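You operate a simulated robot arm through the tools that you are given. There is no shell and no other tool. Be economical: measure what you need, move in short steps, check, and stop when the job is done.

You are at the controls of a simulated two-armed robot. One attempt, no reset.

TASK
Stack the 41 small shoe from the wide ledge on top of the 45 small shoe. Take the blue strap and put it on the second wall shelf from the bottom. Take the lid off the pot that says "black" on the top of the fitting table and lay it down there. Push the tips drawer shut. Switch the red switch on. Press the orange button to switch it off. Put the pink card on the top of the steel table. Put one of the film scraps from the top of the wide table in the red crate. Take the white tape and put it on the blue card. Open the end flap. The order is free.
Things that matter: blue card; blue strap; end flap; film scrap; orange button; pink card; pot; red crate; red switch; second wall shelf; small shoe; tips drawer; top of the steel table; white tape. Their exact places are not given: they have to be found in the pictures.

Only the result counts: the job must be done as asked and must still hold three seconds after the hand-in. Knocking over, shifting, dropping, spilling or breaking anything else fails it. Lids that push on must go on centred and level and be pressed home; caps that screw on are set level and turned clockwise until they are tight.

THE ROBOT
Two 6-joint arms with fingered hands on one trunk, on a base that drives. Base frame: it is fixed to the floor where the robot stands at the start and does not move with it; the origin is under the middle of the robot, x ahead of it, y to its left, z up; the surface under the hand at the start is at about z = 750. Units: mm, degrees, N and s.
The left shoulder is at the start at [50, 170, 1010], the right one opposite. With the tool pointing down near the work surface each hand reaches from about 500 to 780 mm from the robot's upright axis, wherever it stands, measured 20 degrees to its own side. Places, roughly: blue card [-6500, -4750, 500]; blue strap (7x5x3 cm) [1800, 5200, 800]; end flap [1600, -5700, 900]; film scrap (9x6x2 cm) [-6500, -5100, 600]; orange button [2300, 8700, 900]; pink card [-7000, -5000, 500]; pot [750, 6000, 750]; red crate [-7000, -4000, 750]; red switch [-1200, 8800, 900]; second wall shelf [5200, 1700, 700]; small shoe [750, 0, 750]; tips drawer [-100, 8700, 600]; top of the steel table [-6500, -2100, 800]; white tape (7x8x5 cm) [-6500, -4500, 600]. Payload 3.5 kg a hand.
The TCP of each hand is the grasp point between the finger pads, 26 mm short of the fingertips. In the tool frame z runs along the fingers and y along their closing line. The gripper opens to 132 mm. The gripper's body begins 73 mm behind the TCP. The gripper is a hand of 3 fingers: y runs from the thumb to the fingers, the wrist lies at [0, 0, -234] in the tool frame, and closing takes about 1.5 s.
Orientation is told as [roll, pitch, yaw] about the base's x, y, z axes, in that order, counted from this pose: with the fingers straight down and closing along the base's y, the tool's x points along the base's -x, its y along +y and its z along -z.

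THE INTERFACE
- The arms move only by the tool step_arm. It takes "left_rows", "right_rows" or both (then of equal length, played together; a hand with none holds still); each is a list of rows, each a list of 6 numbers: the shift along the tool's x, y, z in cm, then the turn, a rotation vector about the tool's x, y, z in degrees. In form: [[dx, dy, dz, rx, ry, rz], ...]. A call has 1 to 8 rows; each row is the pose to reach, as a shift and turn from the pose commanded when the call began, along the tool's axes at that moment. "left_claw" and "right_claw" are, for a hand that has rows, the opening, from 0 (shut) to 1 (fully open), set as the call begins (left out, the last holds). A row lasts 0.2 s, in which the tool goes at most 50 mm and 8.6 degrees; a call with a longer step from one row to the next is refused whole, and so is a gripper value outside its range. A pose out of reach is approached as far as the arm can. The call stops where the force on the tool passes 40 N (or 10 N more than at its start, if that is more) or the arm is blocked; 0.2 s more then pass. The fingers move at their own pace (about 153 mm/s each) and stop on an object; they squeeze with about 24 N. The grip force told is the motor's: it shows also when the fingers shut on nothing. Time passes only in rows, and 0.2 s behind the last, so rows that repeat a pose let the fingers close. The reply holds the time, the measured pose of the TCP, the force on the tool along the base axes, the opening and the grip force, in the units named above and with some noise, with the torque about the TCP (base axes, N m) and any sound that the robot's microphone picked up.
- Cameras (640 x 400 px; columns grow to the right, rows downward): "scene" is now at [40.1, -24.8, 1606.4]; the picture's right is [-0.15, -0.99, 0.00], its down [-0.69, 0.10, -0.72] and it looks along [0.71, -0.11, -0.69] (base axes); focal length 280 px, centre (320, 200). "left" rides on the left gripper at [-62, 3, -92] in its tool frame; the picture's right is [-0.05, -1.00, 0.00], its down [0.83, -0.04, -0.56] and it looks along [0.55, -0.03, 0.83] (tool axes); focal length 230 px, centre (320, 200). "right" rides on the right gripper at [62, 3, -92] in its tool frame; the picture's right is [-0.05, 1.00, 0.00], its down [-0.83, -0.04, -0.56] and it looks along [-0.55, -0.03, 0.83] (tool axes); focal length 230 px, centre (320, 200).
- get_image(camera): a new picture of that camera. No time passes.
- slide_trunk(by): slides the trunk up (or, below 0, down) by that many mm; the arms and the scene camera ride with it, the base frame stays. It gives what a move gives, with no picture.
- steer(legs): drives the robot by 1 to 6 legs, each [ahead, left, turn to the left] in mm, mm and degrees, along the robot's own axes; the way and the turn of a leg run together, so that a leg with both is an arc; at most 1500 mm and 180 degrees a leg. The arms and the cameras ride along, it lands a little off, and it stops where it bumps. It gives what a move gives.
- grasp_type(shape, hand): the hand has 3 fingers and takes this shape, open, in about a second: jaw (thumb against the fingers, like two jaws); tri (thumb and two fingers); tip (a fingertip pinch); poke (one finger out to press); point (the index stretched); flat (the hand flat); cup (the hand cupped); fist (a fist). The gripper value then closes the fingers along that shape, each until it touches; the sizes above hold for jaw. It gives what a move gives, with no picture.
- turn_head(pan, tilt): turns the head with the scene camera to pan (to the left, within 86 degrees either way) and tilt (down, from -29 to 69), counted from straight ahead of the robot. It gives what a move gives.
- locate(camera, pixels): for up to 12 pixels [column, row] of the newest picture of that camera ("zoom" is the newest enlarged one), the place [x, y, z] in the base frame of the surface seen there, good to about 3 mm, but the place of the scene camera against the robot may be out by one fixed shift of up to 18 mm in any direction. No time passes.
- close_up(camera, box): a new picture of the part [left, top, right, bottom] of that camera's present view, enlarged. No time passes.
- finish_job(): hands the job in; it is judged then, once.

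Go step by step. Measure first, check grasps and placings, and put right what went wrong. The budget is 145 turns and 182 pictures, counting those below and the enlarged ones. Unless the task says otherwise, let go and move clear before handing in.

The tools are called after "Request:" as name(argument=value, ...) on one line, values as JSON. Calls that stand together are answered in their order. step_arm: Moves the arms, as the interface text tells. Its arguments: {"type":"object","properties":{"left_rows":{"type":"array","items":{"type":"array","items":{"type":"number"}}},"left_claw":{"type":"number"},"right_rows":{"type":"array","items":{"type":"array","items":{"type":"number"}}},"right_claw":{"type":"number"}},"required":[]} The other tools are called the same way: slide_trunk (by) slides the trunk up or down; grasp_type (shape, hand) gives the hand a shape; steer (legs) drives the base; turn_head (pan, tilt) turns the head that bears the scene camera; get_image (camera) takes a picture; locate (camera, pixels) gives the place of the surface under pixels of a picture; close_up (camera, box) takes an enlarged picture of a part of a camera's view; finish_job () hands the job in.

At the start:

```text
time: 0.0
left_eef_pos: [644.3, 183.7, 1021.0]
left_tool_rot: [0.1, 0.0, 0.0]
left_wrist_force: [-0.9, -1.1, -1.0]
left_wrist_torque: [0.0, -0.01, -0.03]
left_width: 132.0
left_gripper_force: 0.1
left_shape: jaw
right_eef_pos: [575.6, -365.7, 1087.0]
right_tool_rot: [0.0, 0.0, 0.0]
right_wrist_force: [0.0, 0.3, 0.0]
right_wrist_torque: [0.01, 0.0, -0.01]
right_width: 131.9
right_gripper_force: 0.0
right_shape: jaw
trunk travel left (down, up): [-625.0, 85.0]
robot x, y, heading: [-0.3, -0.6, -0.2]
head pan, tilt: [-8.5, 44.0]
```

scene: 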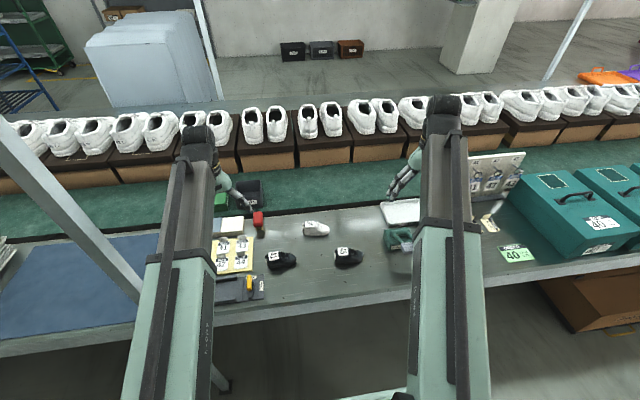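
right: 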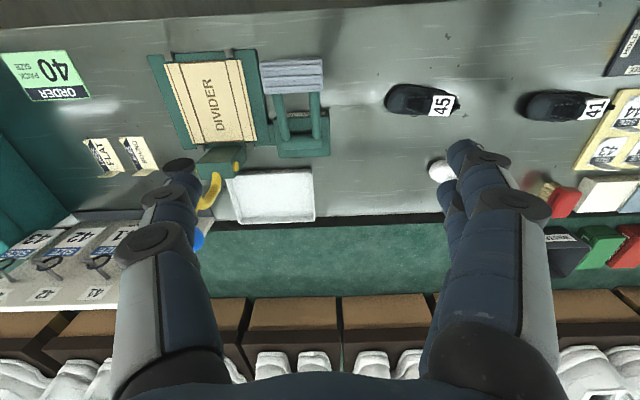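
left: 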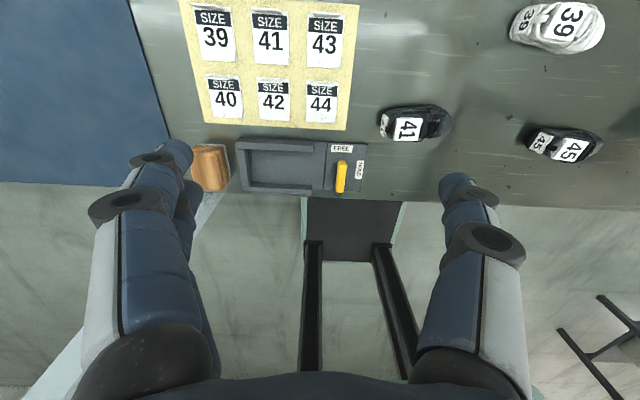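

The pictures show the black shoes 41 and 45 on the table in front (left camera: 41 near (415,122), 45 near (562,145)). I measure both and zoom in.

Request:
close_up(camera="left", box=[360, 80, 620, 200])

Request:
locate(camera="left", pixels=[[384, 118], [407, 128], [430, 125], [448, 122], [430, 107], [524, 140], [545, 140], [572, 150], [600, 148], [480, 120], [430, 145], [557, 30]])

Request:
close_up(camera="scene", box=[200, 170, 440, 320])

```text
2.46 times, centred on (490, 140) of left
```

zoom: 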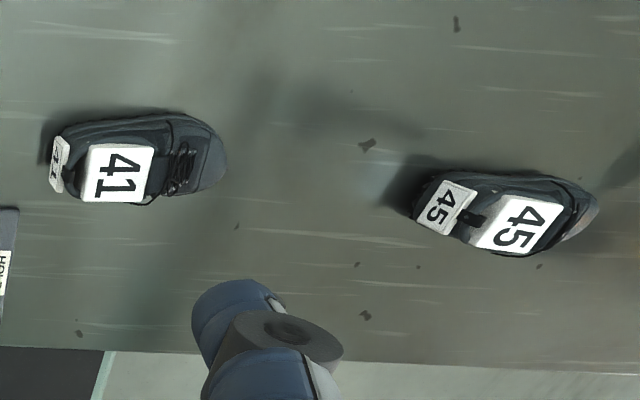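

```text
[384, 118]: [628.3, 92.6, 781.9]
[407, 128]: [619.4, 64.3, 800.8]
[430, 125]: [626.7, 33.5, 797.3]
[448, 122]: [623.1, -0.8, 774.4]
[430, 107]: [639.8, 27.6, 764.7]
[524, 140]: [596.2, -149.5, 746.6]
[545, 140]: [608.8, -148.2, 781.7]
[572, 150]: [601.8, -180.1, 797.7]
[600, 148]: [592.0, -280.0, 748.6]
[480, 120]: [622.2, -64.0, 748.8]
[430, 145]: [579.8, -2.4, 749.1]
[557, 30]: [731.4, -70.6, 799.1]
```

```text
2.67 times, centred on (320, 245) of scene
```

zoom: 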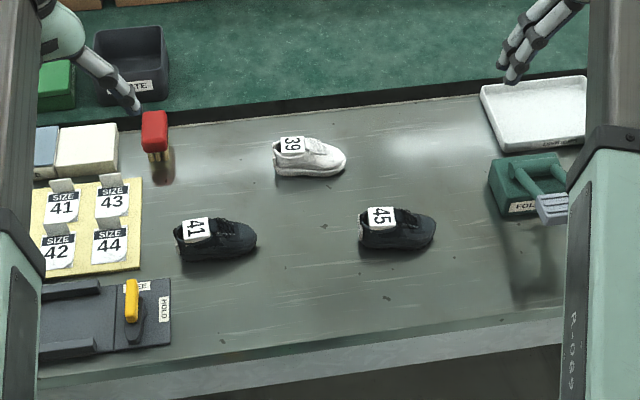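

Shoe 41 runs along y from about 93 to -1 with its top at about z 800; I now measure shoe 45 with the right camera, which sees it well at (420,100).

Request:
close_up(camera="right", box=[360, 60, 620, 180])

Request:
locate(camera="zoom", pixels=[[75, 100], [100, 100], [140, 75], [140, 120], [180, 100], [220, 100], [250, 110], [500, 115], [440, 110], [570, 115], [605, 110], [520, 85]])

```text
2.46 times, centred on (490, 120) of right
```

zoom: 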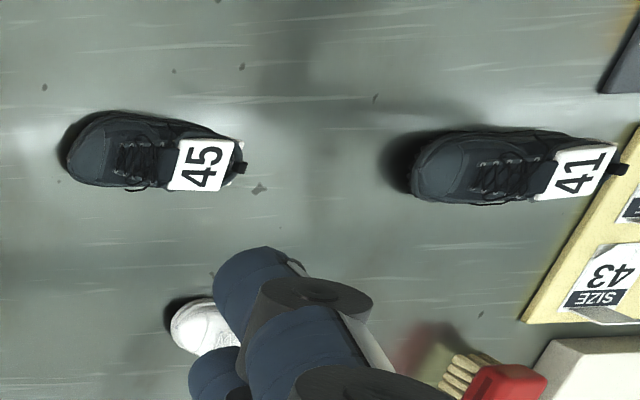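

```text
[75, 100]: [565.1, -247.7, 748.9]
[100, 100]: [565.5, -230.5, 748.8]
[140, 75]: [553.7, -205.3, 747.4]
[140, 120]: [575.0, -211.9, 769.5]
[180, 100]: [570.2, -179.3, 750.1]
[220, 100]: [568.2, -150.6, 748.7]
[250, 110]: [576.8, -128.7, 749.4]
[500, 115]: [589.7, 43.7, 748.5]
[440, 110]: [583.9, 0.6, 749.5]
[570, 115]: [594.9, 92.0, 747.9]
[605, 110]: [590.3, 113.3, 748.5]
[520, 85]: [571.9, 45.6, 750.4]
```

Table is at z≈749; I take more points on the two shoes' tops and edges.

Request:
locate(camera="zoom", pixels=[[72, 155], [105, 135], [110, 180], [130, 155], [150, 125], [150, 185], [200, 150], [200, 188], [200, 130], [230, 165], [245, 165], [180, 150]])

Request:
locate(camera="zoom", pixels=[[416, 175], [450, 145], [450, 195], [480, 170], [500, 140], [500, 200], [530, 175], [560, 150], [575, 172], [545, 195], [605, 160], [620, 168]])

```text
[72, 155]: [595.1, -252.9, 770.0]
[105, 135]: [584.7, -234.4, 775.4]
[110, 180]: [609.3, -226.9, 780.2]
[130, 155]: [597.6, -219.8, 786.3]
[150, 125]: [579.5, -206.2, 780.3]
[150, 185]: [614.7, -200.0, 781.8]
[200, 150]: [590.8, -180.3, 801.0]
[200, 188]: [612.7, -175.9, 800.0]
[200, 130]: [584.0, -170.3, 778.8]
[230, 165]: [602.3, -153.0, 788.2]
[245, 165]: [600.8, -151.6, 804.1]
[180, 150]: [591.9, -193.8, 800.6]
```

```text
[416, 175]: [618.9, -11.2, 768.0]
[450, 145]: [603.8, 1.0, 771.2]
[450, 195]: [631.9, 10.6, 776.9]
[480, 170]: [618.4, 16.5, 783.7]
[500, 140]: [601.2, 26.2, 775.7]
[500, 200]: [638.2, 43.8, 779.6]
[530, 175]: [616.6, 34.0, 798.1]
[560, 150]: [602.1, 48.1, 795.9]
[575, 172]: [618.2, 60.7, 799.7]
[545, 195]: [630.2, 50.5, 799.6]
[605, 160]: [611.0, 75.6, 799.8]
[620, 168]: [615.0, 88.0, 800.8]
```

Shoe 41 is centred about (618, 40) and shoe 45 about (598, -200), both along y with toe toward -y. I swing the right hand over to shoe 41 while yawing it 90°, and move the left hand away.

Request:
step_arm(right_rows=[[0, 3, 0.5, 0, 0, 8], [0, 6, 1, 0, 0, 16], [-1, 10, 2, 0, 0, 24], [-2, 14, 3, 0, 0, 32], [-3, 18, 4, 0, 0, 40], [-4, 22, 5, 0, 0, 48], [-4, 26, 6, 0, 0, 56], [-4, 30, 7, 0, 0, 64]], left_rows=[[0, 3, -1, 0, 0, 0], [0, 6, -2, 0, 0, 0], [0, 9, -3, 0, 0, 0], [0, 12, -4, 0, 0, 0], [0, 15, -5, 0, 0, 0], [0, 18, -5, 0, 0, 0], [0, 20, -5, 0, 0, 0], [0, 20, -5, 0, 0, 0]])

```text
time: 1.8
left_eef_pos: [642.6, 384.5, 1068.8]
left_tool_rot: [0.1, 0.0, 0.0]
left_wrist_force: [0.3, 0.2, -0.4]
left_wrist_torque: [0.01, 0.03, -0.01]
left_width: 131.5
left_gripper_force: 0.1
left_shape: jaw
right_eef_pos: [615.2, -67.7, 1014.7]
right_tool_rot: [0.0, 0.0, -64.0]
right_wrist_force: [-0.4, -0.3, -0.4]
right_wrist_torque: [0.0, -0.01, 0.01]
right_width: 131.8
right_gripper_force: 0.0
right_shape: jaw
trunk travel left (down, up): [-625.0, 85.0]
robot x, y, heading: [-0.5, -1.5, 0.0]
head pan, tilt: [-8.5, 44.0]
```

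Yaw is -64; I finish the yaw and come above the shoe at about (618, 42, 900).

Request:
step_arm(right_rows=[[2.5, 1.3, 2.5, 0, 0, 7], [5, 2.6, 5, 0, 0, 14], [7.5, 3.9, 7.5, 0, 0, 20], [9.76, 5.09, 10, 0, 0, 26], [9.76, 5.09, 11.5, 0, 0, 26]])

Request:
get_image(camera="right")

```text
time: 3.0
left_eef_pos: [644.1, 383.6, 1068.5]
left_tool_rot: [-0.1, 0.0, -0.1]
left_wrist_force: [0.5, -0.4, 0.7]
left_wrist_torque: [0.0, 0.02, -0.03]
left_width: 131.7
left_gripper_force: 0.0
left_shape: jaw
right_eef_pos: [619.6, 42.8, 900.6]
right_tool_rot: [0.0, -0.1, -90.0]
right_wrist_force: [-0.7, -0.3, -0.4]
right_wrist_torque: [0.0, -0.02, 0.0]
right_width: 132.1
right_gripper_force: 0.0
right_shape: jaw
trunk travel left (down, up): [-625.0, 85.0]
robot x, y, heading: [0.7, -0.9, -0.0]
head pan, tilt: [-8.5, 44.0]
```

```text
175 pictures are left
```

right: 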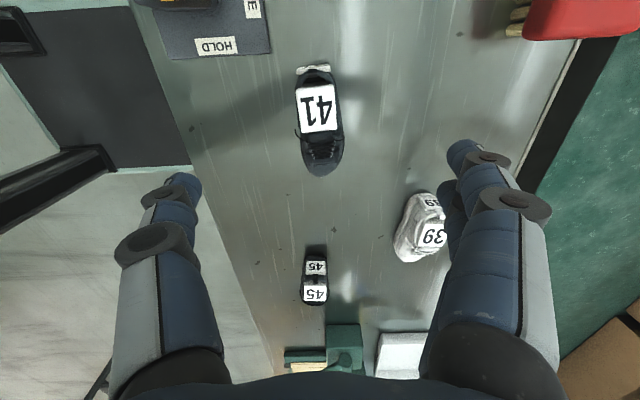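

Shoe 41 shows at (320,118) just under the hand, almost parallel to y; I measure edges precisely.

Request:
locate(camera="right", pixels=[[297, 105], [341, 105], [303, 145], [343, 145], [322, 172], [314, 68], [320, 110], [322, 150], [405, 240], [440, 200], [299, 68], [331, 68]])

```text
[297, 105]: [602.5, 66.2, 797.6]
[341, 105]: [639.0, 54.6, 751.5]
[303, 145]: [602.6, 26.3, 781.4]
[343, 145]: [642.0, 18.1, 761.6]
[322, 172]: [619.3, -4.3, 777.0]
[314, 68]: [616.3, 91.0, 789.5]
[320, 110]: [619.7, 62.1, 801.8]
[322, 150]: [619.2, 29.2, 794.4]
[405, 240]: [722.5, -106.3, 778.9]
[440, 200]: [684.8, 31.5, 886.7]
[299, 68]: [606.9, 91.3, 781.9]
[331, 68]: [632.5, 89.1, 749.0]
```

Centre x≈620, good. Descend to z≈782, then close.

Request:
step_arm(right_rows=[[0, 0, 4, 0, 0, 0], [0, 0, 8, 0, 0, 0], [0, 0, 11.8, 0, 0, 0]])

Request:
step_arm(right_rows=[[0, 0, 0, 0, 0, 0], [0, 0, 0, 0, 0, 0], [0, 0, 0, 0, 0, 0], [0, 0, 0, 0, 0, 0], [0, 0, 0, 0, 0, 0], [0, 0, 0, 0, 0, 0], [0, 0, 0, 0, 0, 0], [0, 0, 0, 0, 0, 0]], right_claw=0)

Request:
get_image(camera="right")

```text
time: 3.8
left_eef_pos: [644.2, 384.3, 1067.8]
left_tool_rot: [0.0, -0.1, 0.1]
left_wrist_force: [0.5, -0.5, 0.4]
left_wrist_torque: [-0.02, -0.03, -0.02]
left_width: 131.7
left_gripper_force: 0.1
left_shape: jaw
right_eef_pos: [619.9, 43.4, 779.5]
right_tool_rot: [0.0, 0.0, -90.0]
right_wrist_force: [0.0, -1.0, -0.5]
right_wrist_torque: [0.0, -0.03, 0.0]
right_width: 131.8
right_gripper_force: 0.1
right_shape: jaw
trunk travel left (down, up): [-625.0, 85.0]
robot x, y, heading: [1.6, -0.7, 0.2]
head pan, tilt: [-8.5, 44.0]
```

```text
time: 5.6
left_eef_pos: [643.4, 384.1, 1068.7]
left_tool_rot: [0.0, 0.0, -0.1]
left_wrist_force: [1.2, -0.1, -0.3]
left_wrist_torque: [-0.02, 0.05, -0.02]
left_width: 132.1
left_gripper_force: 0.1
left_shape: jaw
right_eef_pos: [619.6, 42.9, 779.8]
right_tool_rot: [0.0, 0.1, -90.0]
right_wrist_force: [-0.2, -0.1, -1.0]
right_wrist_torque: [-0.01, 0.0, 0.0]
right_width: 37.8
right_gripper_force: 24.1
right_shape: jaw
trunk travel left (down, up): [-625.0, 85.0]
robot x, y, heading: [0.2, 1.6, 0.1]
head pan, tilt: [-8.5, 44.0]
```

```text
174 pictures are left
```

right: 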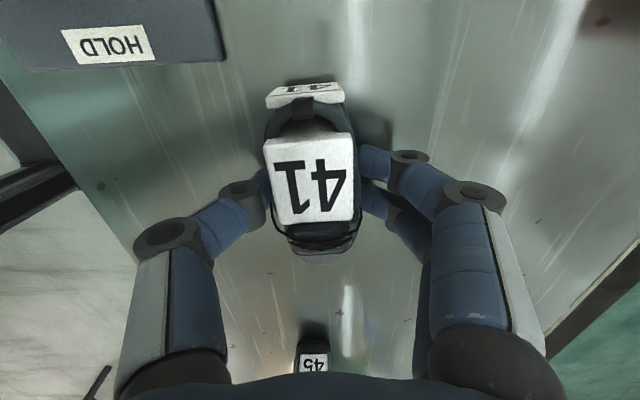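

The shoe is gripped (width 37.8, 24 N). I lift it 10 cm and carry it above shoe 45 and look.

Request:
step_arm(right_rows=[[0, 0, -4, 0, 0, 0], [0, 0, -8, 0, 0, 0], [0, 0, -12, 0, 0, 0], [-4.5, -0.4, -12, 0, 0, 0], [-9, -0.8, -12, 0, 0, 0], [-13.5, -1.2, -12, 0, 0, 0], [-18, -1.7, -12, 0, 0, 0], [-22.3, -2.1, -12, 0, 0, 0]])

Request:
get_image(camera="right")

Request:
get_image(camera="left")

```text
time: 7.4
left_eef_pos: [644.1, 383.1, 1069.3]
left_tool_rot: [0.0, 0.0, 0.1]
left_wrist_force: [0.2, -0.9, 0.8]
left_wrist_torque: [0.02, 0.01, -0.02]
left_width: 131.7
left_gripper_force: 0.1
left_shape: jaw
right_eef_pos: [596.2, -179.3, 902.8]
right_tool_rot: [0.0, 0.0, -89.8]
right_wrist_force: [-0.4, -0.4, 0.1]
right_wrist_torque: [0.01, 0.02, 0.01]
right_width: 37.4
right_gripper_force: 24.1
right_shape: jaw
trunk travel left (down, up): [-625.0, 85.0]
robot x, y, heading: [-2.1, -2.1, 0.0]
head pan, tilt: [-8.5, 44.0]
```

```text
173 pictures are left
```

right: 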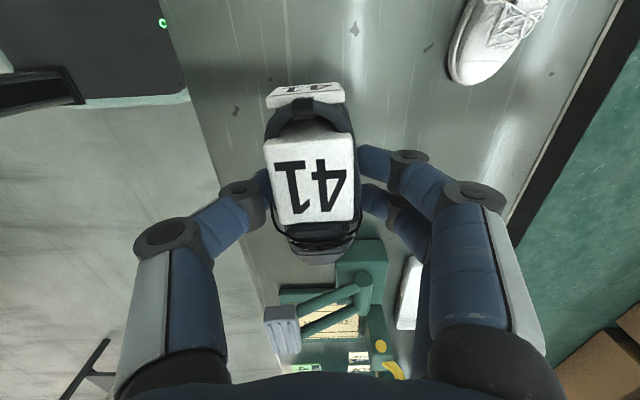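

```text
172 pictures are left
```

left: 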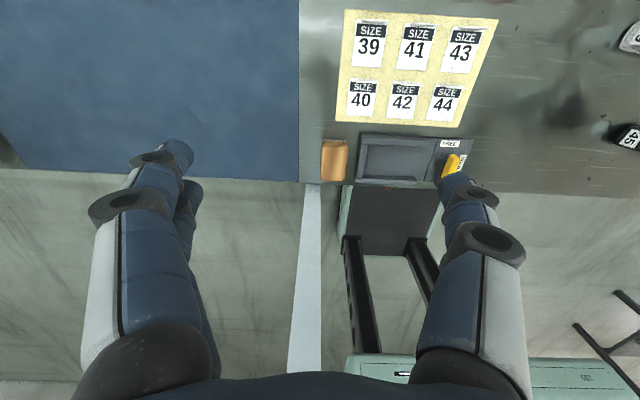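

Over shoe 45. I lower in small steps till contact at about z 831.

Request:
step_arm(right_rows=[[0, 0.2, 3.5, 0, 0, 0], [0, 0.2, 6.5, 0, 0, 0], [0, 0.2, 6.7, 0, 0, 0], [0, 0.2, 6.9, 0, 0, 0]])

Request:
get_image(camera="scene")

```text
time: 8.4
left_eef_pos: [643.1, 383.5, 1069.0]
left_tool_rot: [0.1, 0.0, 0.0]
left_wrist_force: [-1.1, -0.9, -0.3]
left_wrist_torque: [0.01, -0.02, -0.02]
left_width: 131.7
left_gripper_force: 0.1
left_shape: jaw
right_eef_pos: [598.4, -178.2, 834.9]
right_tool_rot: [0.1, 0.0, -90.2]
right_wrist_force: [-0.6, 0.1, -0.6]
right_wrist_torque: [-0.01, -0.02, -0.01]
right_width: 37.3
right_gripper_force: 24.0
right_shape: jaw
trunk travel left (down, up): [-625.0, 85.0]
robot x, y, heading: [-0.3, 1.6, -0.1]
head pan, tilt: [-8.5, 44.0]
```

```text
171 pictures are left
```

scene: 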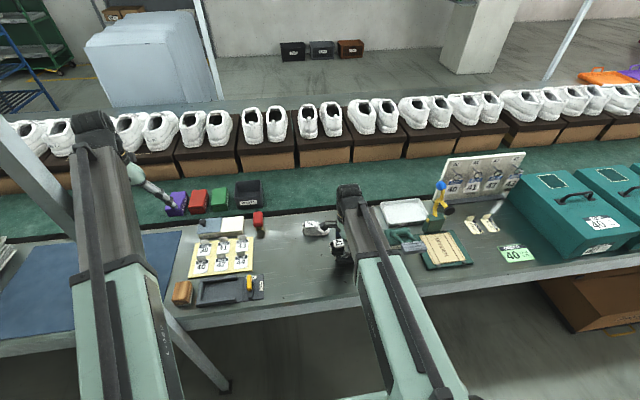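

No contact yet at z≈835; I go down by 1 mm steps.

Request:
step_arm(right_rows=[[0, 0, 0.1, 0, 0, 0], [0, 0, 0.2, 0, 0, 0], [0, 0, 0.3, 0, 0, 0], [0, 0, 0.4, 0, 0, 0]])

Request:
close_up(camera="right", box=[200, 60, 440, 280])

```text
time: 9.4
left_eef_pos: [643.5, 383.3, 1067.9]
left_tool_rot: [0.0, 0.0, 0.0]
left_wrist_force: [-0.2, 1.3, -0.5]
left_wrist_torque: [-0.01, 0.0, 0.0]
left_width: 131.9
left_gripper_force: 0.1
left_shape: jaw
right_eef_pos: [599.3, -178.7, 829.3]
right_tool_rot: [0.0, 0.0, -90.0]
right_wrist_force: [-0.4, -0.4, 3.2]
right_wrist_torque: [0.01, -0.03, -0.03]
right_width: 37.5
right_gripper_force: 23.5
right_shape: jaw
trunk travel left (down, up): [-625.0, 85.0]
robot x, y, heading: [2.7, -3.4, -0.1]
head pan, tilt: [-8.5, 44.0]
```

```text
1.82 times, centred on (320, 170) of right
```

zoom: 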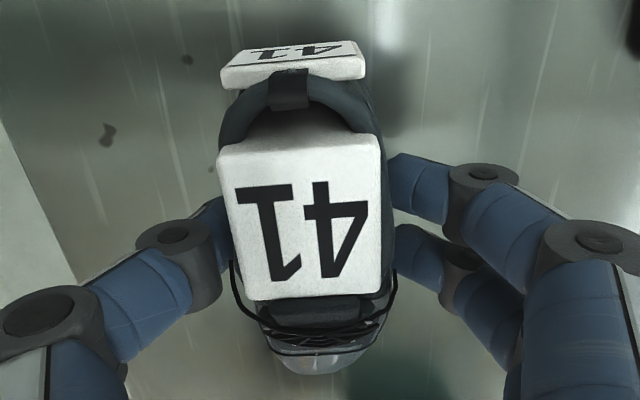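

A light 3 N contact: the shoe rests on 45. I open partially and check.

Request:
step_arm(right_rows=[[0, 0, 0, 0, 0, 0], [0, 0, 0, 0, 0, 0], [0, 0, 0, 0, 0, 0]], right_claw=0.6)

Request:
get_image(camera="right")

```text
time: 10.2
left_eef_pos: [642.9, 384.5, 1068.1]
left_tool_rot: [0.1, 0.0, 0.0]
left_wrist_force: [0.4, 0.0, 0.2]
left_wrist_torque: [0.0, -0.01, 0.02]
left_width: 132.2
left_gripper_force: 0.0
left_shape: jaw
right_eef_pos: [600.7, -178.8, 829.9]
right_tool_rot: [0.0, 0.0, -90.0]
right_wrist_force: [-0.2, -1.6, -0.3]
right_wrist_torque: [0.0, 0.0, 0.05]
right_width: 78.5
right_gripper_force: 0.0
right_shape: jaw
trunk travel left (down, up): [-625.0, 85.0]
robot x, y, heading: [-1.3, 1.7, 0.0]
head pan, tilt: [-8.5, 44.0]
```

```text
169 pictures are left
```

right: 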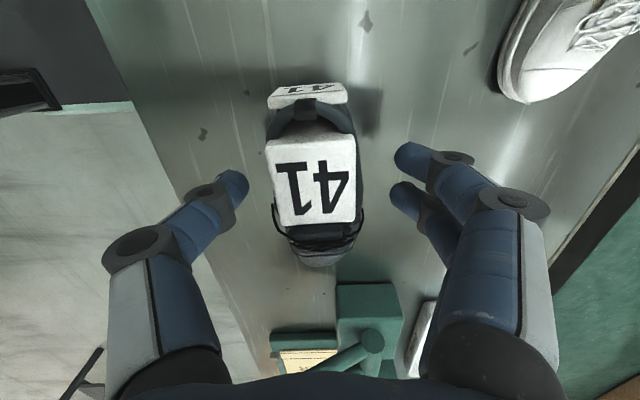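

It stays put. I raise the hand clear and look at the stack.

Request:
step_arm(right_rows=[[0, 0, -4, 0, 0, 0], [0, 0, -8, 0, 0, 0], [0, 0, -12, 0, 0, 0], [-2, 0, -16, 0, 0, -8], [-5, 0, -20, 0, 0, -16], [-8, 0, -23, 0, 0, -24], [-11, 0, -25, 0, 0, -32], [-14, 0, -25, 0, 0, -40]], right_claw=1)

Request:
get_image(camera="right")

Request:
close_up(camera="scene", box=[240, 180, 440, 300])

```text
time: 12.0
left_eef_pos: [642.8, 384.7, 1068.8]
left_tool_rot: [0.0, 0.0, 0.1]
left_wrist_force: [-1.2, 0.0, 0.1]
left_wrist_torque: [0.01, 0.02, 0.01]
left_width: 132.0
left_gripper_force: 0.0
left_shape: jaw
right_eef_pos: [596.8, -318.2, 1080.9]
right_tool_rot: [0.0, 0.0, -49.9]
right_wrist_force: [-0.1, -0.5, -0.2]
right_wrist_torque: [0.01, -0.03, -0.01]
right_width: 131.9
right_gripper_force: 0.0
right_shape: jaw
trunk travel left (down, up): [-625.0, 85.0]
robot x, y, heading: [1.4, 2.7, 0.3]
head pan, tilt: [-8.5, 44.0]
```

```text
168 pictures are left
```

right: 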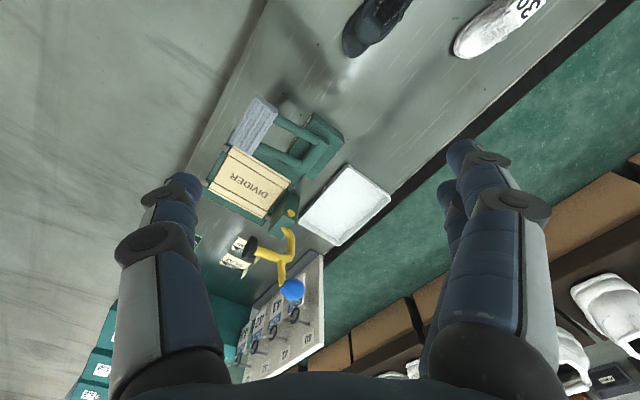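

```text
3.20 times, centred on (340, 240) of scene
```

zoom: 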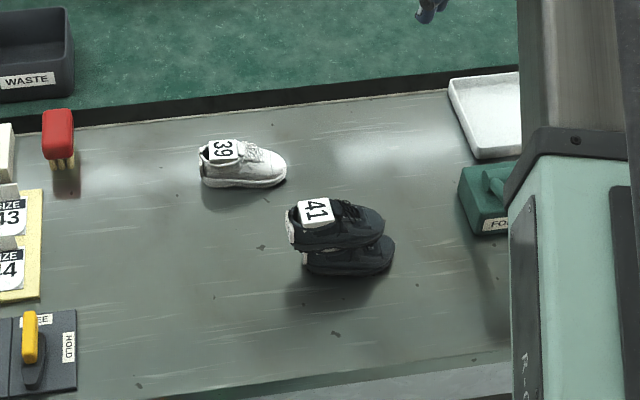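

The stack stands well (41 atop 45 at zoom (340,240)). Next I head to the left side of the hall; I look around with the head first.

Request:
turn_head(pan=80, tilt=15)

Request:
get_image(camera="scene")

Request:
turn_head(pan=-80, tilt=15)

Request:
get_image(camera="scene")

```text
time: 13.6
left_eef_pos: [643.6, 383.2, 1068.7]
left_tool_rot: [0.1, 0.1, 0.0]
left_wrist_force: [0.6, -0.3, 0.5]
left_wrist_torque: [0.02, -0.02, 0.0]
left_width: 131.7
left_gripper_force: 0.1
left_shape: jaw
right_eef_pos: [596.8, -317.1, 1080.6]
right_tool_rot: [0.1, 0.0, -50.1]
right_wrist_force: [-0.8, 0.5, 0.4]
right_wrist_torque: [0.01, 0.01, -0.01]
right_width: 131.8
right_gripper_force: 0.1
right_shape: jaw
trunk travel left (down, up): [-625.0, 85.0]
robot x, y, heading: [1.5, 0.0, 0.2]
head pan, tilt: [80.0, 15.0]
```

```text
166 pictures are left
```

scene: 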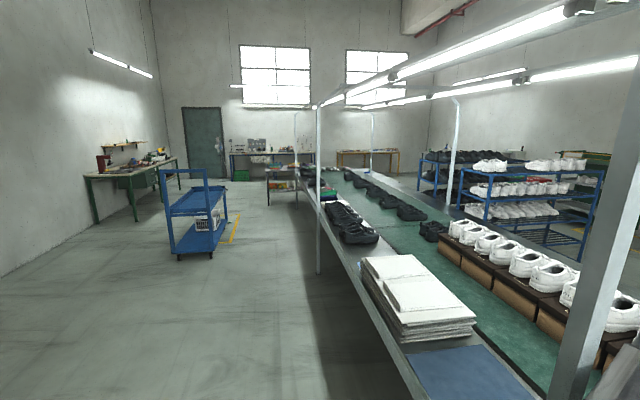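

```text
time: 16.1
left_eef_pos: [644.6, 384.0, 1069.8]
left_tool_rot: [0.0, 0.0, 0.1]
left_wrist_force: [0.0, -1.0, 0.1]
left_wrist_torque: [0.02, 0.01, 0.01]
left_width: 131.7
left_gripper_force: 0.2
left_shape: jaw
right_eef_pos: [596.8, -317.6, 1081.2]
right_tool_rot: [0.0, 0.0, -50.1]
right_wrist_force: [-0.2, 0.5, -0.4]
right_wrist_torque: [-0.04, -0.01, -0.03]
right_width: 132.0
right_gripper_force: 0.0
right_shape: jaw
trunk travel left (down, up): [-625.0, 85.0]
robot x, y, heading: [0.6, 0.8, 0.1]
head pan, tilt: [-80.0, 15.0]
```

```text
165 pictures are left
```

scene: 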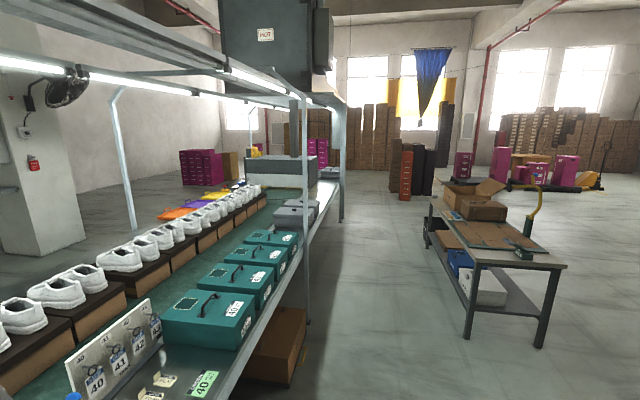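

I see the aisle on the left side free along the line; I re-take the left view to measure the layout there.

Request:
turn_head(pan=80, tilt=10)

Request:
get_image(camera="scene")

Request:
close_up(camera="scene", box=[220, 130, 460, 230])

Request:
locate(camera="scene", pixels=[[175, 265], [225, 235], [95, 165], [130, 230], [240, 205], [320, 180], [270, 190], [290, 190], [350, 175], [440, 225], [470, 180], [360, 150]])

```text
time: 18.6
left_eef_pos: [642.8, 383.2, 1068.2]
left_tool_rot: [0.1, -0.1, 0.0]
left_wrist_force: [-1.2, -0.3, 0.1]
left_wrist_torque: [0.03, 0.0, -0.02]
left_width: 131.9
left_gripper_force: 0.1
left_shape: jaw
right_eef_pos: [596.6, -317.7, 1082.3]
right_tool_rot: [0.0, 0.0, -50.1]
right_wrist_force: [0.2, -0.1, 0.7]
right_wrist_torque: [-0.02, 0.02, 0.01]
right_width: 131.9
right_gripper_force: 0.1
right_shape: jaw
trunk travel left (down, up): [-625.0, 85.0]
robot x, y, heading: [2.0, -1.2, -0.3]
head pan, tilt: [80.0, 10.0]
```

```text
164 pictures are left
```

scene: 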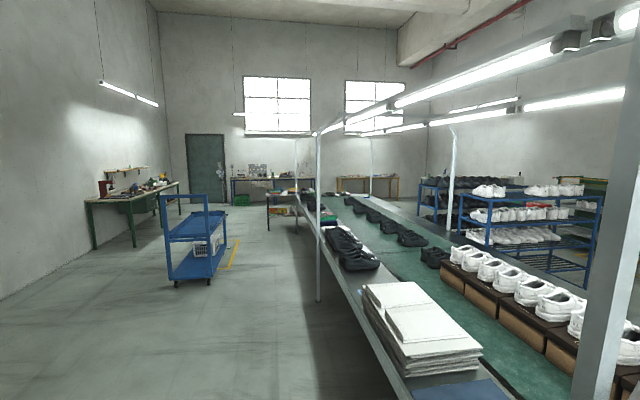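

```text
2.67 times, centred on (340, 180) of scene
```

zoom: 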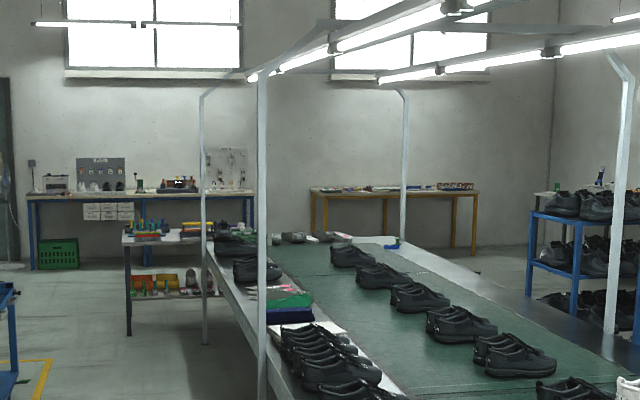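

```text
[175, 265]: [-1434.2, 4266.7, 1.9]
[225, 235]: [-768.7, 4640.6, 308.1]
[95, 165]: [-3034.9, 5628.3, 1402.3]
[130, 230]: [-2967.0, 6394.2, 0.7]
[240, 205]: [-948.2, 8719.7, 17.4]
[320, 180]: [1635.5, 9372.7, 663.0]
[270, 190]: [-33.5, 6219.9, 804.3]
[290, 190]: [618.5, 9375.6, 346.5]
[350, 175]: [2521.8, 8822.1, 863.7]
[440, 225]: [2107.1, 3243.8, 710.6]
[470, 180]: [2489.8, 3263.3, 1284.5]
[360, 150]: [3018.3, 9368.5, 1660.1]
```

The aisle between the blue cart (x≈-770) and the line (x≈480) is passable around x=-200. I back off, turn left and drive along it to about y 3500, then look.

Request:
steer(legs=[[-400, 0, 0], [0, 0, 90], [1500, -200, 0], [1500, 0, 0]])

Request:
turn_head(pan=-10, tilt=20)

Request:
get_image(camera="scene")

```text
refused: leg 3 is longer than a leg can be; nothing moved
```

```text
time: 20.2
left_eef_pos: [643.4, 384.1, 1068.1]
left_tool_rot: [0.0, 0.0, 0.0]
left_wrist_force: [-0.1, 0.2, 0.8]
left_wrist_torque: [0.0, 0.0, 0.01]
left_width: 132.1
left_gripper_force: 0.1
left_shape: jaw
right_eef_pos: [597.5, -317.4, 1081.8]
right_tool_rot: [0.0, -0.1, -50.1]
right_wrist_force: [0.2, -0.6, 0.9]
right_wrist_torque: [0.0, -0.01, 0.0]
right_width: 131.8
right_gripper_force: 0.0
right_shape: jaw
trunk travel left (down, up): [-625.0, 85.0]
robot x, y, heading: [2.2, 3.4, 0.0]
head pan, tilt: [-10.0, 20.0]
```

```text
162 pictures are left
```

scene: 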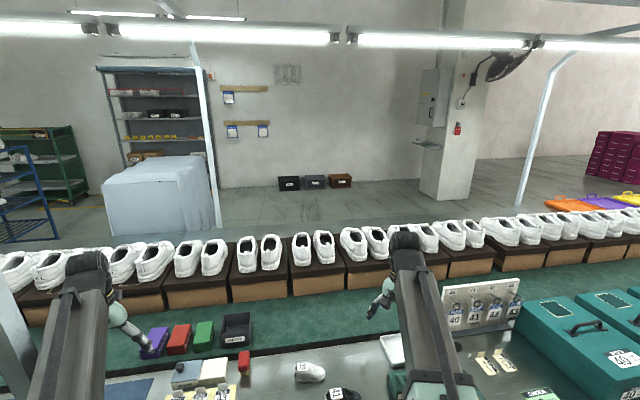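

The leg was too long. This view also shows the wall rack at (155,125); I locate its boards, and redo the drive with shorter legs.

Request:
close_up(camera="scene", box=[80, 50, 300, 230])

Request:
locate(camera="scene", pixels=[[155, 95], [160, 115], [150, 137], [150, 155], [160, 165], [245, 90], [247, 125], [120, 190], [200, 190], [200, 235], [110, 120], [208, 120]])

Request:
steer(legs=[[-400, 0, 0], [0, 0, 90], [1400, -200, 0], [1400, 0, 0]])

Request:
get_image(camera="scene")

```text
2.22 times, centred on (190, 140) of scene
```

zoom: 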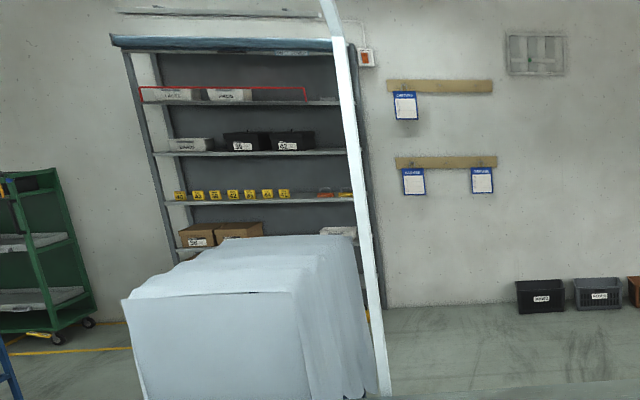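

```text
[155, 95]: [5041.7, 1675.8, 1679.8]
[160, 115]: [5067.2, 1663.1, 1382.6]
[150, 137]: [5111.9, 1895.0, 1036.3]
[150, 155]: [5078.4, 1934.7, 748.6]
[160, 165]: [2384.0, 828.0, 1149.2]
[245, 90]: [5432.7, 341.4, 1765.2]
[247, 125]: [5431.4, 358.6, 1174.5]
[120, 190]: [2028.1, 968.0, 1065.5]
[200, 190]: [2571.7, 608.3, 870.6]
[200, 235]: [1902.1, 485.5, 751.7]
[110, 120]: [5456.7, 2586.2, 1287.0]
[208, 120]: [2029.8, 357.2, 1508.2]
```

```text
time: 21.7
left_eef_pos: [512.1, 358.2, 1071.2]
left_tool_rot: [0.1, 0.1, -2.2]
left_wrist_force: [-0.5, -0.2, 0.1]
left_wrist_torque: [-0.01, 0.01, -0.01]
left_width: 131.9
left_gripper_force: 0.0
left_shape: jaw
right_eef_pos: [455.2, -325.9, 1080.6]
right_tool_rot: [0.1, 0.1, -50.2]
right_wrist_force: [0.0, 0.3, 0.4]
right_wrist_torque: [0.05, -0.02, 0.01]
right_width: 131.7
right_gripper_force: 0.1
right_shape: jaw
trunk travel left (down, up): [-625.0, 85.0]
robot x, y, heading: [-140.7, -2.6, -0.3]
head pan, tilt: [-10.0, 20.0]
stopped in leg 1: the robot was blocked; the commanded pose is now the measured one
```

```text
160 pictures are left
```

scene: 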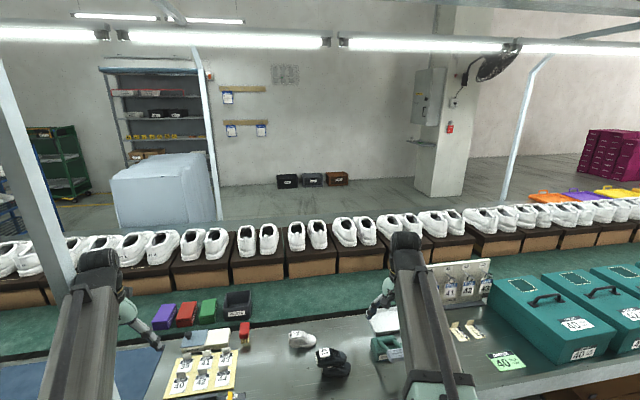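

The left hand bumped a post on its left while backing. I bring the left hand in to y≈180 and then back off further.

Request:
step_arm(left_rows=[[0, -4.5, 0, 0, 0, 0], [0, -9, 0, 0, 0, 0], [0, -13.5, 0, 0, 0, 0], [0, -17.5, 0, 0, 0, 2]])

Request:
get_image(camera="scene")

Request:
locate(camera="scene", pixels=[[20, 130], [40, 200], [60, 255], [75, 320], [20, 385]])

```text
time: 22.7
left_eef_pos: [504.8, 189.1, 1068.2]
left_tool_rot: [0.0, 0.0, -3.9]
left_wrist_force: [0.4, -0.3, 0.3]
left_wrist_torque: [-0.01, 0.02, 0.01]
left_width: 131.8
left_gripper_force: 0.1
left_shape: jaw
right_eef_pos: [456.2, -321.6, 1081.5]
right_tool_rot: [0.1, 0.1, -50.2]
right_wrist_force: [0.1, 0.3, -0.3]
right_wrist_torque: [-0.01, 0.02, 0.01]
right_width: 131.9
right_gripper_force: 0.0
right_shape: jaw
trunk travel left (down, up): [-625.0, 85.0]
robot x, y, heading: [-138.9, -2.1, -0.5]
head pan, tilt: [-10.0, 20.0]
```

```text
159 pictures are left
```

scene: 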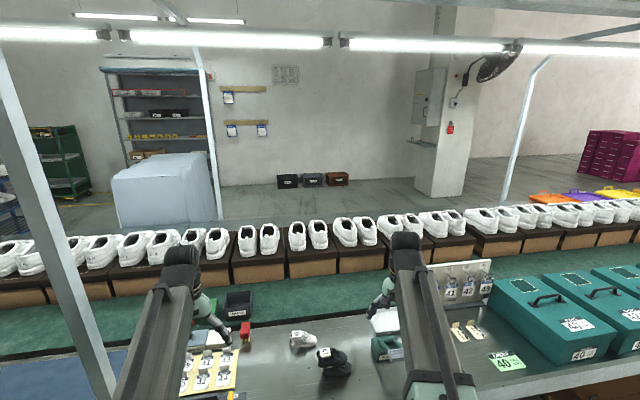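

```text
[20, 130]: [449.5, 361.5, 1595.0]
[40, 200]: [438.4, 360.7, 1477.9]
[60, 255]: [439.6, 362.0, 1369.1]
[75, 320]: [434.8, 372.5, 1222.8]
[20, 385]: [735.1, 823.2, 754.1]
```

Post stands at (440, 365). I back up to x≈-540, turn left and drive along the aisle.

Request:
steer(legs=[[-400, 0, 0], [0, 0, 90], [1400, -200, 0], [1400, 0, 0]])

Request:
turn_head(pan=-10, tilt=20)

Request:
get_image(camera="scene")

```text
time: 42.0
left_eef_pos: [-487.6, 3406.9, 1068.2]
left_tool_rot: [0.0, 0.1, 85.8]
left_wrist_force: [-0.5, 0.6, 0.0]
left_wrist_torque: [-0.02, 0.02, 0.01]
left_width: 131.8
left_gripper_force: 0.0
left_shape: jaw
right_eef_pos: [22.9, 3353.6, 1081.5]
right_tool_rot: [0.0, 0.0, 39.3]
right_wrist_force: [-0.4, 0.0, -1.1]
right_wrist_torque: [-0.02, -0.04, 0.02]
right_width: 131.9
right_gripper_force: 0.1
right_shape: jaw
trunk travel left (down, up): [-625.0, 85.0]
robot x, y, heading: [-300.6, 2760.4, 89.2]
head pan, tilt: [-10.0, 20.0]
```

```text
time: 42.6
left_eef_pos: [-489.0, 3405.7, 1068.6]
left_tool_rot: [0.0, 0.0, 85.7]
left_wrist_force: [0.0, -0.6, 0.7]
left_wrist_torque: [0.0, -0.04, 0.03]
left_width: 131.8
left_gripper_force: 0.1
left_shape: jaw
right_eef_pos: [23.8, 3354.7, 1081.6]
right_tool_rot: [0.0, 0.0, 39.4]
right_wrist_force: [-0.3, -0.3, -0.5]
right_wrist_torque: [-0.05, 0.03, -0.03]
right_width: 132.0
right_gripper_force: 0.1
right_shape: jaw
trunk travel left (down, up): [-625.0, 85.0]
robot x, y, heading: [-299.4, 2758.4, 89.2]
head pan, tilt: [-10.0, 20.0]
```

```text
158 pictures are left
```

scene: 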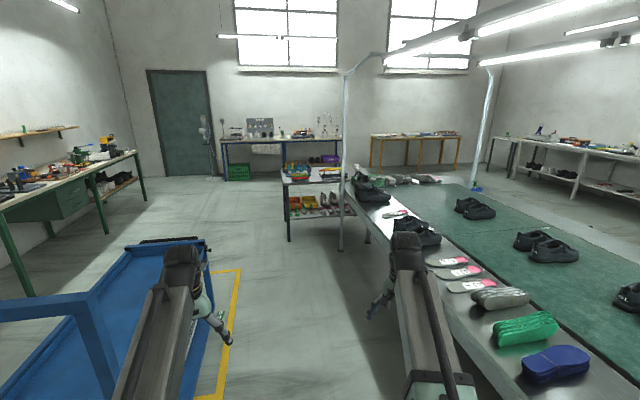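

I can now see the line's far end, with a blue object at (475,188); I zoom and locate.

Request:
close_up(camera="scene", box=[270, 120, 510, 250])

Request:
locate(camera="scene", pixels=[[475, 188], [310, 180], [288, 235], [350, 195], [400, 182], [428, 180], [340, 250], [385, 300], [205, 250], [235, 300], [280, 140], [580, 150]])

```text
2.67 times, centred on (390, 185) of scene
```

zoom: 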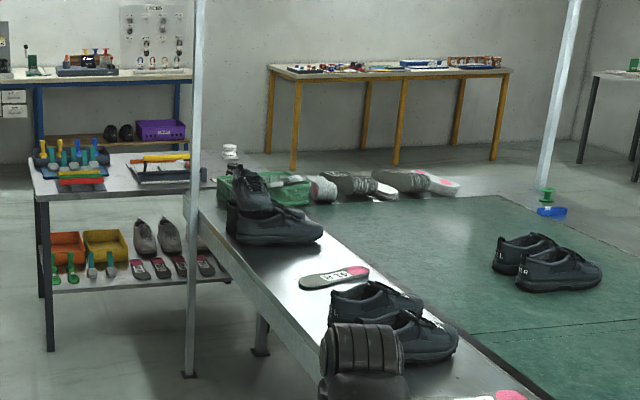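

```text
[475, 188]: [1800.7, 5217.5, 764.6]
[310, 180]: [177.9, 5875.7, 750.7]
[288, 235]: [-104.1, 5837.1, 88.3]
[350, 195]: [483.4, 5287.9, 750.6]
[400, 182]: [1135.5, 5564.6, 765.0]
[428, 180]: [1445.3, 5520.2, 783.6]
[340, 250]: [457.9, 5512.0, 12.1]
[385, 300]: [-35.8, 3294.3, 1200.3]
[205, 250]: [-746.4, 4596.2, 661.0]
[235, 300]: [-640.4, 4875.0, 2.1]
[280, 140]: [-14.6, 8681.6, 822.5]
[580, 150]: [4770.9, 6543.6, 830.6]
```

The blue strap is at about (1800, 5217, 765) on the line's far edge. I drive up the aisle past the cart to about (-600, 5500) and look at the wall bench first.

Request:
steer(legs=[[1100, -110, 0], [1100, 0, 0], [400, 400, 0], [700, 100, 0]])

Request:
get_image(camera="scene")

```text
time: 59.9
left_eef_pos: [-927.9, 6718.9, 1067.9]
left_tool_rot: [0.0, 0.0, 86.3]
left_wrist_force: [0.5, -0.2, -0.6]
left_wrist_torque: [-0.04, 0.0, -0.02]
left_width: 131.8
left_gripper_force: 0.0
left_shape: jaw
right_eef_pos: [-416.7, 6670.0, 1081.0]
right_tool_rot: [0.0, 0.0, 39.9]
right_wrist_force: [0.4, 0.0, 0.4]
right_wrist_torque: [0.01, -0.01, -0.01]
right_width: 131.9
right_gripper_force: 0.0
right_shape: jaw
trunk travel left (down, up): [-625.0, 85.0]
robot x, y, heading: [-729.5, 6071.1, 89.7]
head pan, tilt: [-10.0, 20.0]
```

```text
156 pictures are left
```

scene: 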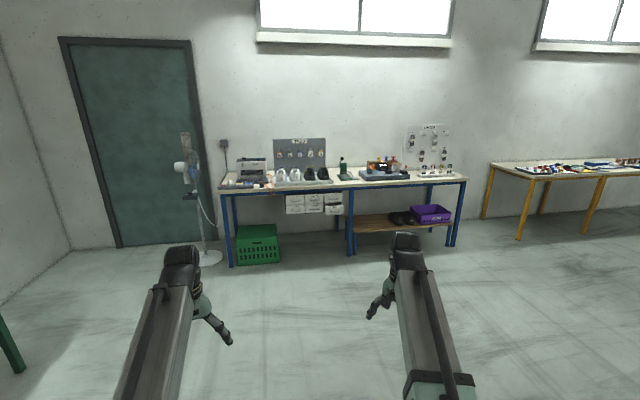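

Now the wall bench is ahead. I zoom in to find the red switch and the drawers.

Request:
close_up(camera="scene", box=[200, 110, 480, 280])

Request:
locate(camera="scene", pixels=[[225, 145], [250, 165], [295, 205], [315, 205], [332, 203], [220, 187], [465, 178], [545, 165], [210, 255], [265, 185], [380, 165], [600, 165]])

```text
2.29 times, centred on (340, 195) of scene
```

zoom: 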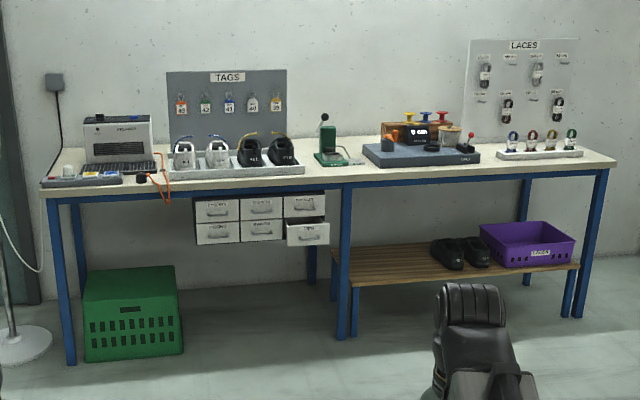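

```text
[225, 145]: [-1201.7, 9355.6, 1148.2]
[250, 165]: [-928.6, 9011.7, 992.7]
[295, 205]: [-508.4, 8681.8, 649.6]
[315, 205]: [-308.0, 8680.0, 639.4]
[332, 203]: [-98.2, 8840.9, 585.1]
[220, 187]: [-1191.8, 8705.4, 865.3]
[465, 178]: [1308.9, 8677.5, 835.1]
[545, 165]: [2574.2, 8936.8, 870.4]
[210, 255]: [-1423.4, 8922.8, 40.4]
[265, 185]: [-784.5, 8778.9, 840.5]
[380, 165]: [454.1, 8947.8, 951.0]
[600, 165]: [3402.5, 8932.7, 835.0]
```

The power strip at zoom (80,178) probably bears the red switch, and the open drawer at zoom (308,235) seems "TIPS". I drive up to about (-960, 7950).

Request:
steer(legs=[[1200, 200, 0], [680, 20, 0]])

Request:
turn_head(pan=0, tilt=45)

Request:
get_image(camera="scene")

Request:
get_image(camera="left")

```text
time: 69.4
left_eef_pos: [-1209.2, 8597.5, 1067.4]
left_tool_rot: [0.0, 0.0, 88.3]
left_wrist_force: [0.4, -0.7, -0.1]
left_wrist_torque: [0.02, -0.01, 0.01]
left_width: 132.0
left_gripper_force: 0.1
left_shape: jaw
right_eef_pos: [-695.4, 8568.7, 1080.8]
right_tool_rot: [0.0, 0.0, 41.9]
right_wrist_force: [-0.9, 0.4, -0.1]
right_wrist_torque: [-0.01, 0.0, -0.02]
right_width: 132.0
right_gripper_force: 0.0
right_shape: jaw
trunk travel left (down, up): [-625.0, 85.0]
robot x, y, heading: [-993.9, 7958.5, 91.9]
head pan, tilt: [-10.0, 20.0]
```

```text
time: 70.3
left_eef_pos: [-1208.6, 8597.0, 1067.6]
left_tool_rot: [0.0, -0.1, 88.2]
left_wrist_force: [-0.6, 0.3, 0.8]
left_wrist_torque: [0.0, 0.02, 0.02]
left_width: 131.9
left_gripper_force: 0.1
left_shape: jaw
right_eef_pos: [-694.7, 8567.3, 1080.6]
right_tool_rot: [0.0, 0.1, 41.9]
right_wrist_force: [-0.6, 0.3, -0.3]
right_wrist_torque: [0.0, 0.02, 0.01]
right_width: 132.0
right_gripper_force: 0.0
right_shape: jaw
trunk travel left (down, up): [-625.0, 85.0]
robot x, y, heading: [-996.0, 7957.9, 91.8]
head pan, tilt: [0.0, 45.0]
```

```text
154 pictures are left
```

scene: 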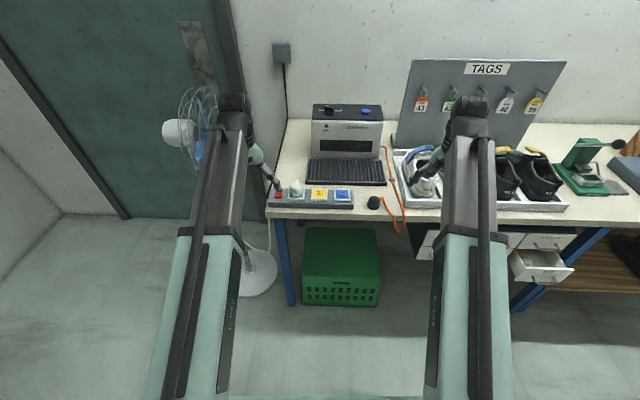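

```text
153 pictures are left
```

left: 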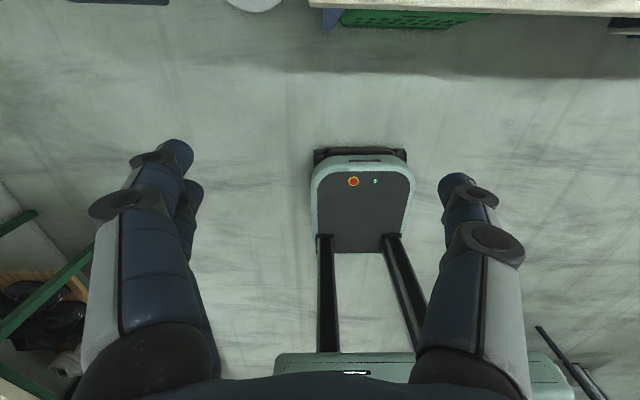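

The red switch shows at (278,195) on the power strip, right near the left hand. I zoom and locate.

Request:
close_up(camera="scene", box=[250, 165, 370, 225])

Request:
locate(camera="zoom", pixels=[[150, 165], [140, 160], [160, 170], [145, 185], [155, 150], [250, 170], [375, 170], [130, 215], [200, 200], [230, 140]])

```text
5.33 times, centred on (310, 195) of scene
```

zoom: 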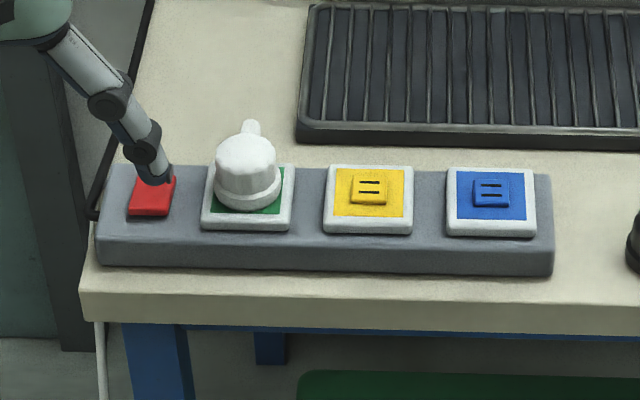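

```text
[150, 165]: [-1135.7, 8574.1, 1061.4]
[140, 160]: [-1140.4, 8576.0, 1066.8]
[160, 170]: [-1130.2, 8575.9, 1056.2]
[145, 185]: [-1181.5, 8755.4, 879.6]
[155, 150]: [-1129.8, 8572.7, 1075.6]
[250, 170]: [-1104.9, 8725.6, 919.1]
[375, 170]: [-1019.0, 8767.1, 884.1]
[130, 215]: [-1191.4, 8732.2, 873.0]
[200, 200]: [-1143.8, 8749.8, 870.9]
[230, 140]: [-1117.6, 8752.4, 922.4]
```

The fingers cover the switch; I move the left hand aside to see how it looks and set the poke shape.

Request:
step_arm(left_rows=[[0, 4, -1, 0, 0, 0], [0, 8, -2, 0, 0, 0], [0, 12, -3, 0, 0, 0]])

Request:
grasp_type(hand="left", shape="poke")

Request:
close_up(camera="scene", box=[260, 180, 300, 205])

Request:
locate(camera="zoom", pixels=[[320, 200], [250, 270], [290, 150], [350, 260], [380, 150], [200, 320], [320, 170], [320, 230]])

Request:
close_up(camera="left", box=[0, 0, 640, 400])

```text
time: 71.1
left_eef_pos: [-1325.6, 8601.3, 1097.5]
left_tool_rot: [0.0, 0.0, 88.3]
left_wrist_force: [-0.4, -0.4, -0.3]
left_wrist_torque: [-0.02, 0.01, 0.02]
left_width: 132.2
left_gripper_force: 0.1
left_shape: jaw
right_eef_pos: [-695.6, 8567.3, 1082.3]
right_tool_rot: [0.0, 0.0, 41.9]
right_wrist_force: [-0.3, 0.2, 0.6]
right_wrist_torque: [-0.02, -0.02, 0.01]
right_width: 131.7
right_gripper_force: 0.0
right_shape: jaw
trunk travel left (down, up): [-625.0, 85.0]
robot x, y, heading: [-994.5, 7963.8, 91.8]
head pan, tilt: [0.0, 45.0]
```

```text
time: 72.0
left_eef_pos: [-1323.1, 8601.3, 1098.7]
left_tool_rot: [0.1, 0.0, 88.3]
left_wrist_force: [-0.7, 0.4, -0.7]
left_wrist_torque: [-0.05, 0.01, -0.02]
left_width: 0.0
left_gripper_force: 0.1
left_shape: poke
right_eef_pos: [-695.7, 8567.7, 1080.8]
right_tool_rot: [0.0, -0.1, 41.9]
right_wrist_force: [0.0, 0.7, 0.7]
right_wrist_torque: [0.02, 0.0, 0.02]
right_width: 131.8
right_gripper_force: 0.0
right_shape: jaw
trunk travel left (down, up): [-625.0, 85.0]
robot x, y, heading: [-991.9, 7962.8, 91.9]
head pan, tilt: [0.0, 45.0]
```

```text
16.00 times, centred on (280, 192) of scene
```

zoom: 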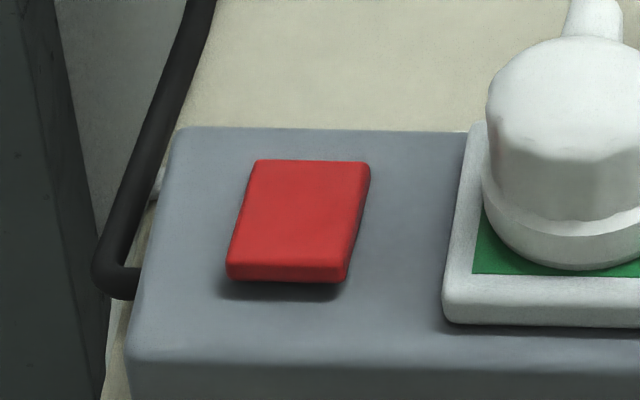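

```text
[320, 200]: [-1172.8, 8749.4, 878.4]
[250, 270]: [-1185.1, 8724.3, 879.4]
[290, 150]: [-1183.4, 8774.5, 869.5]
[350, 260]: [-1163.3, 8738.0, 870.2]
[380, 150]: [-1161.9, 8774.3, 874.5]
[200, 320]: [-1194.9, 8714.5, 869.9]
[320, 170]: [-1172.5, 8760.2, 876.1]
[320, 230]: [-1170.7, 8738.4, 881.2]
```

```text
1.00 times, centred on (320, 200) of left (not enlarged: the box is as wide or as high as the picture)
```

zoom: 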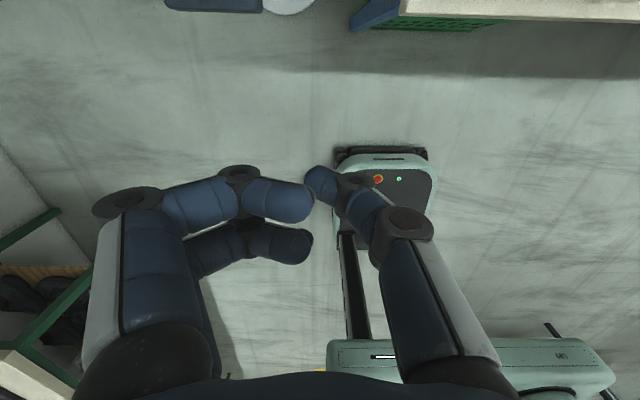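

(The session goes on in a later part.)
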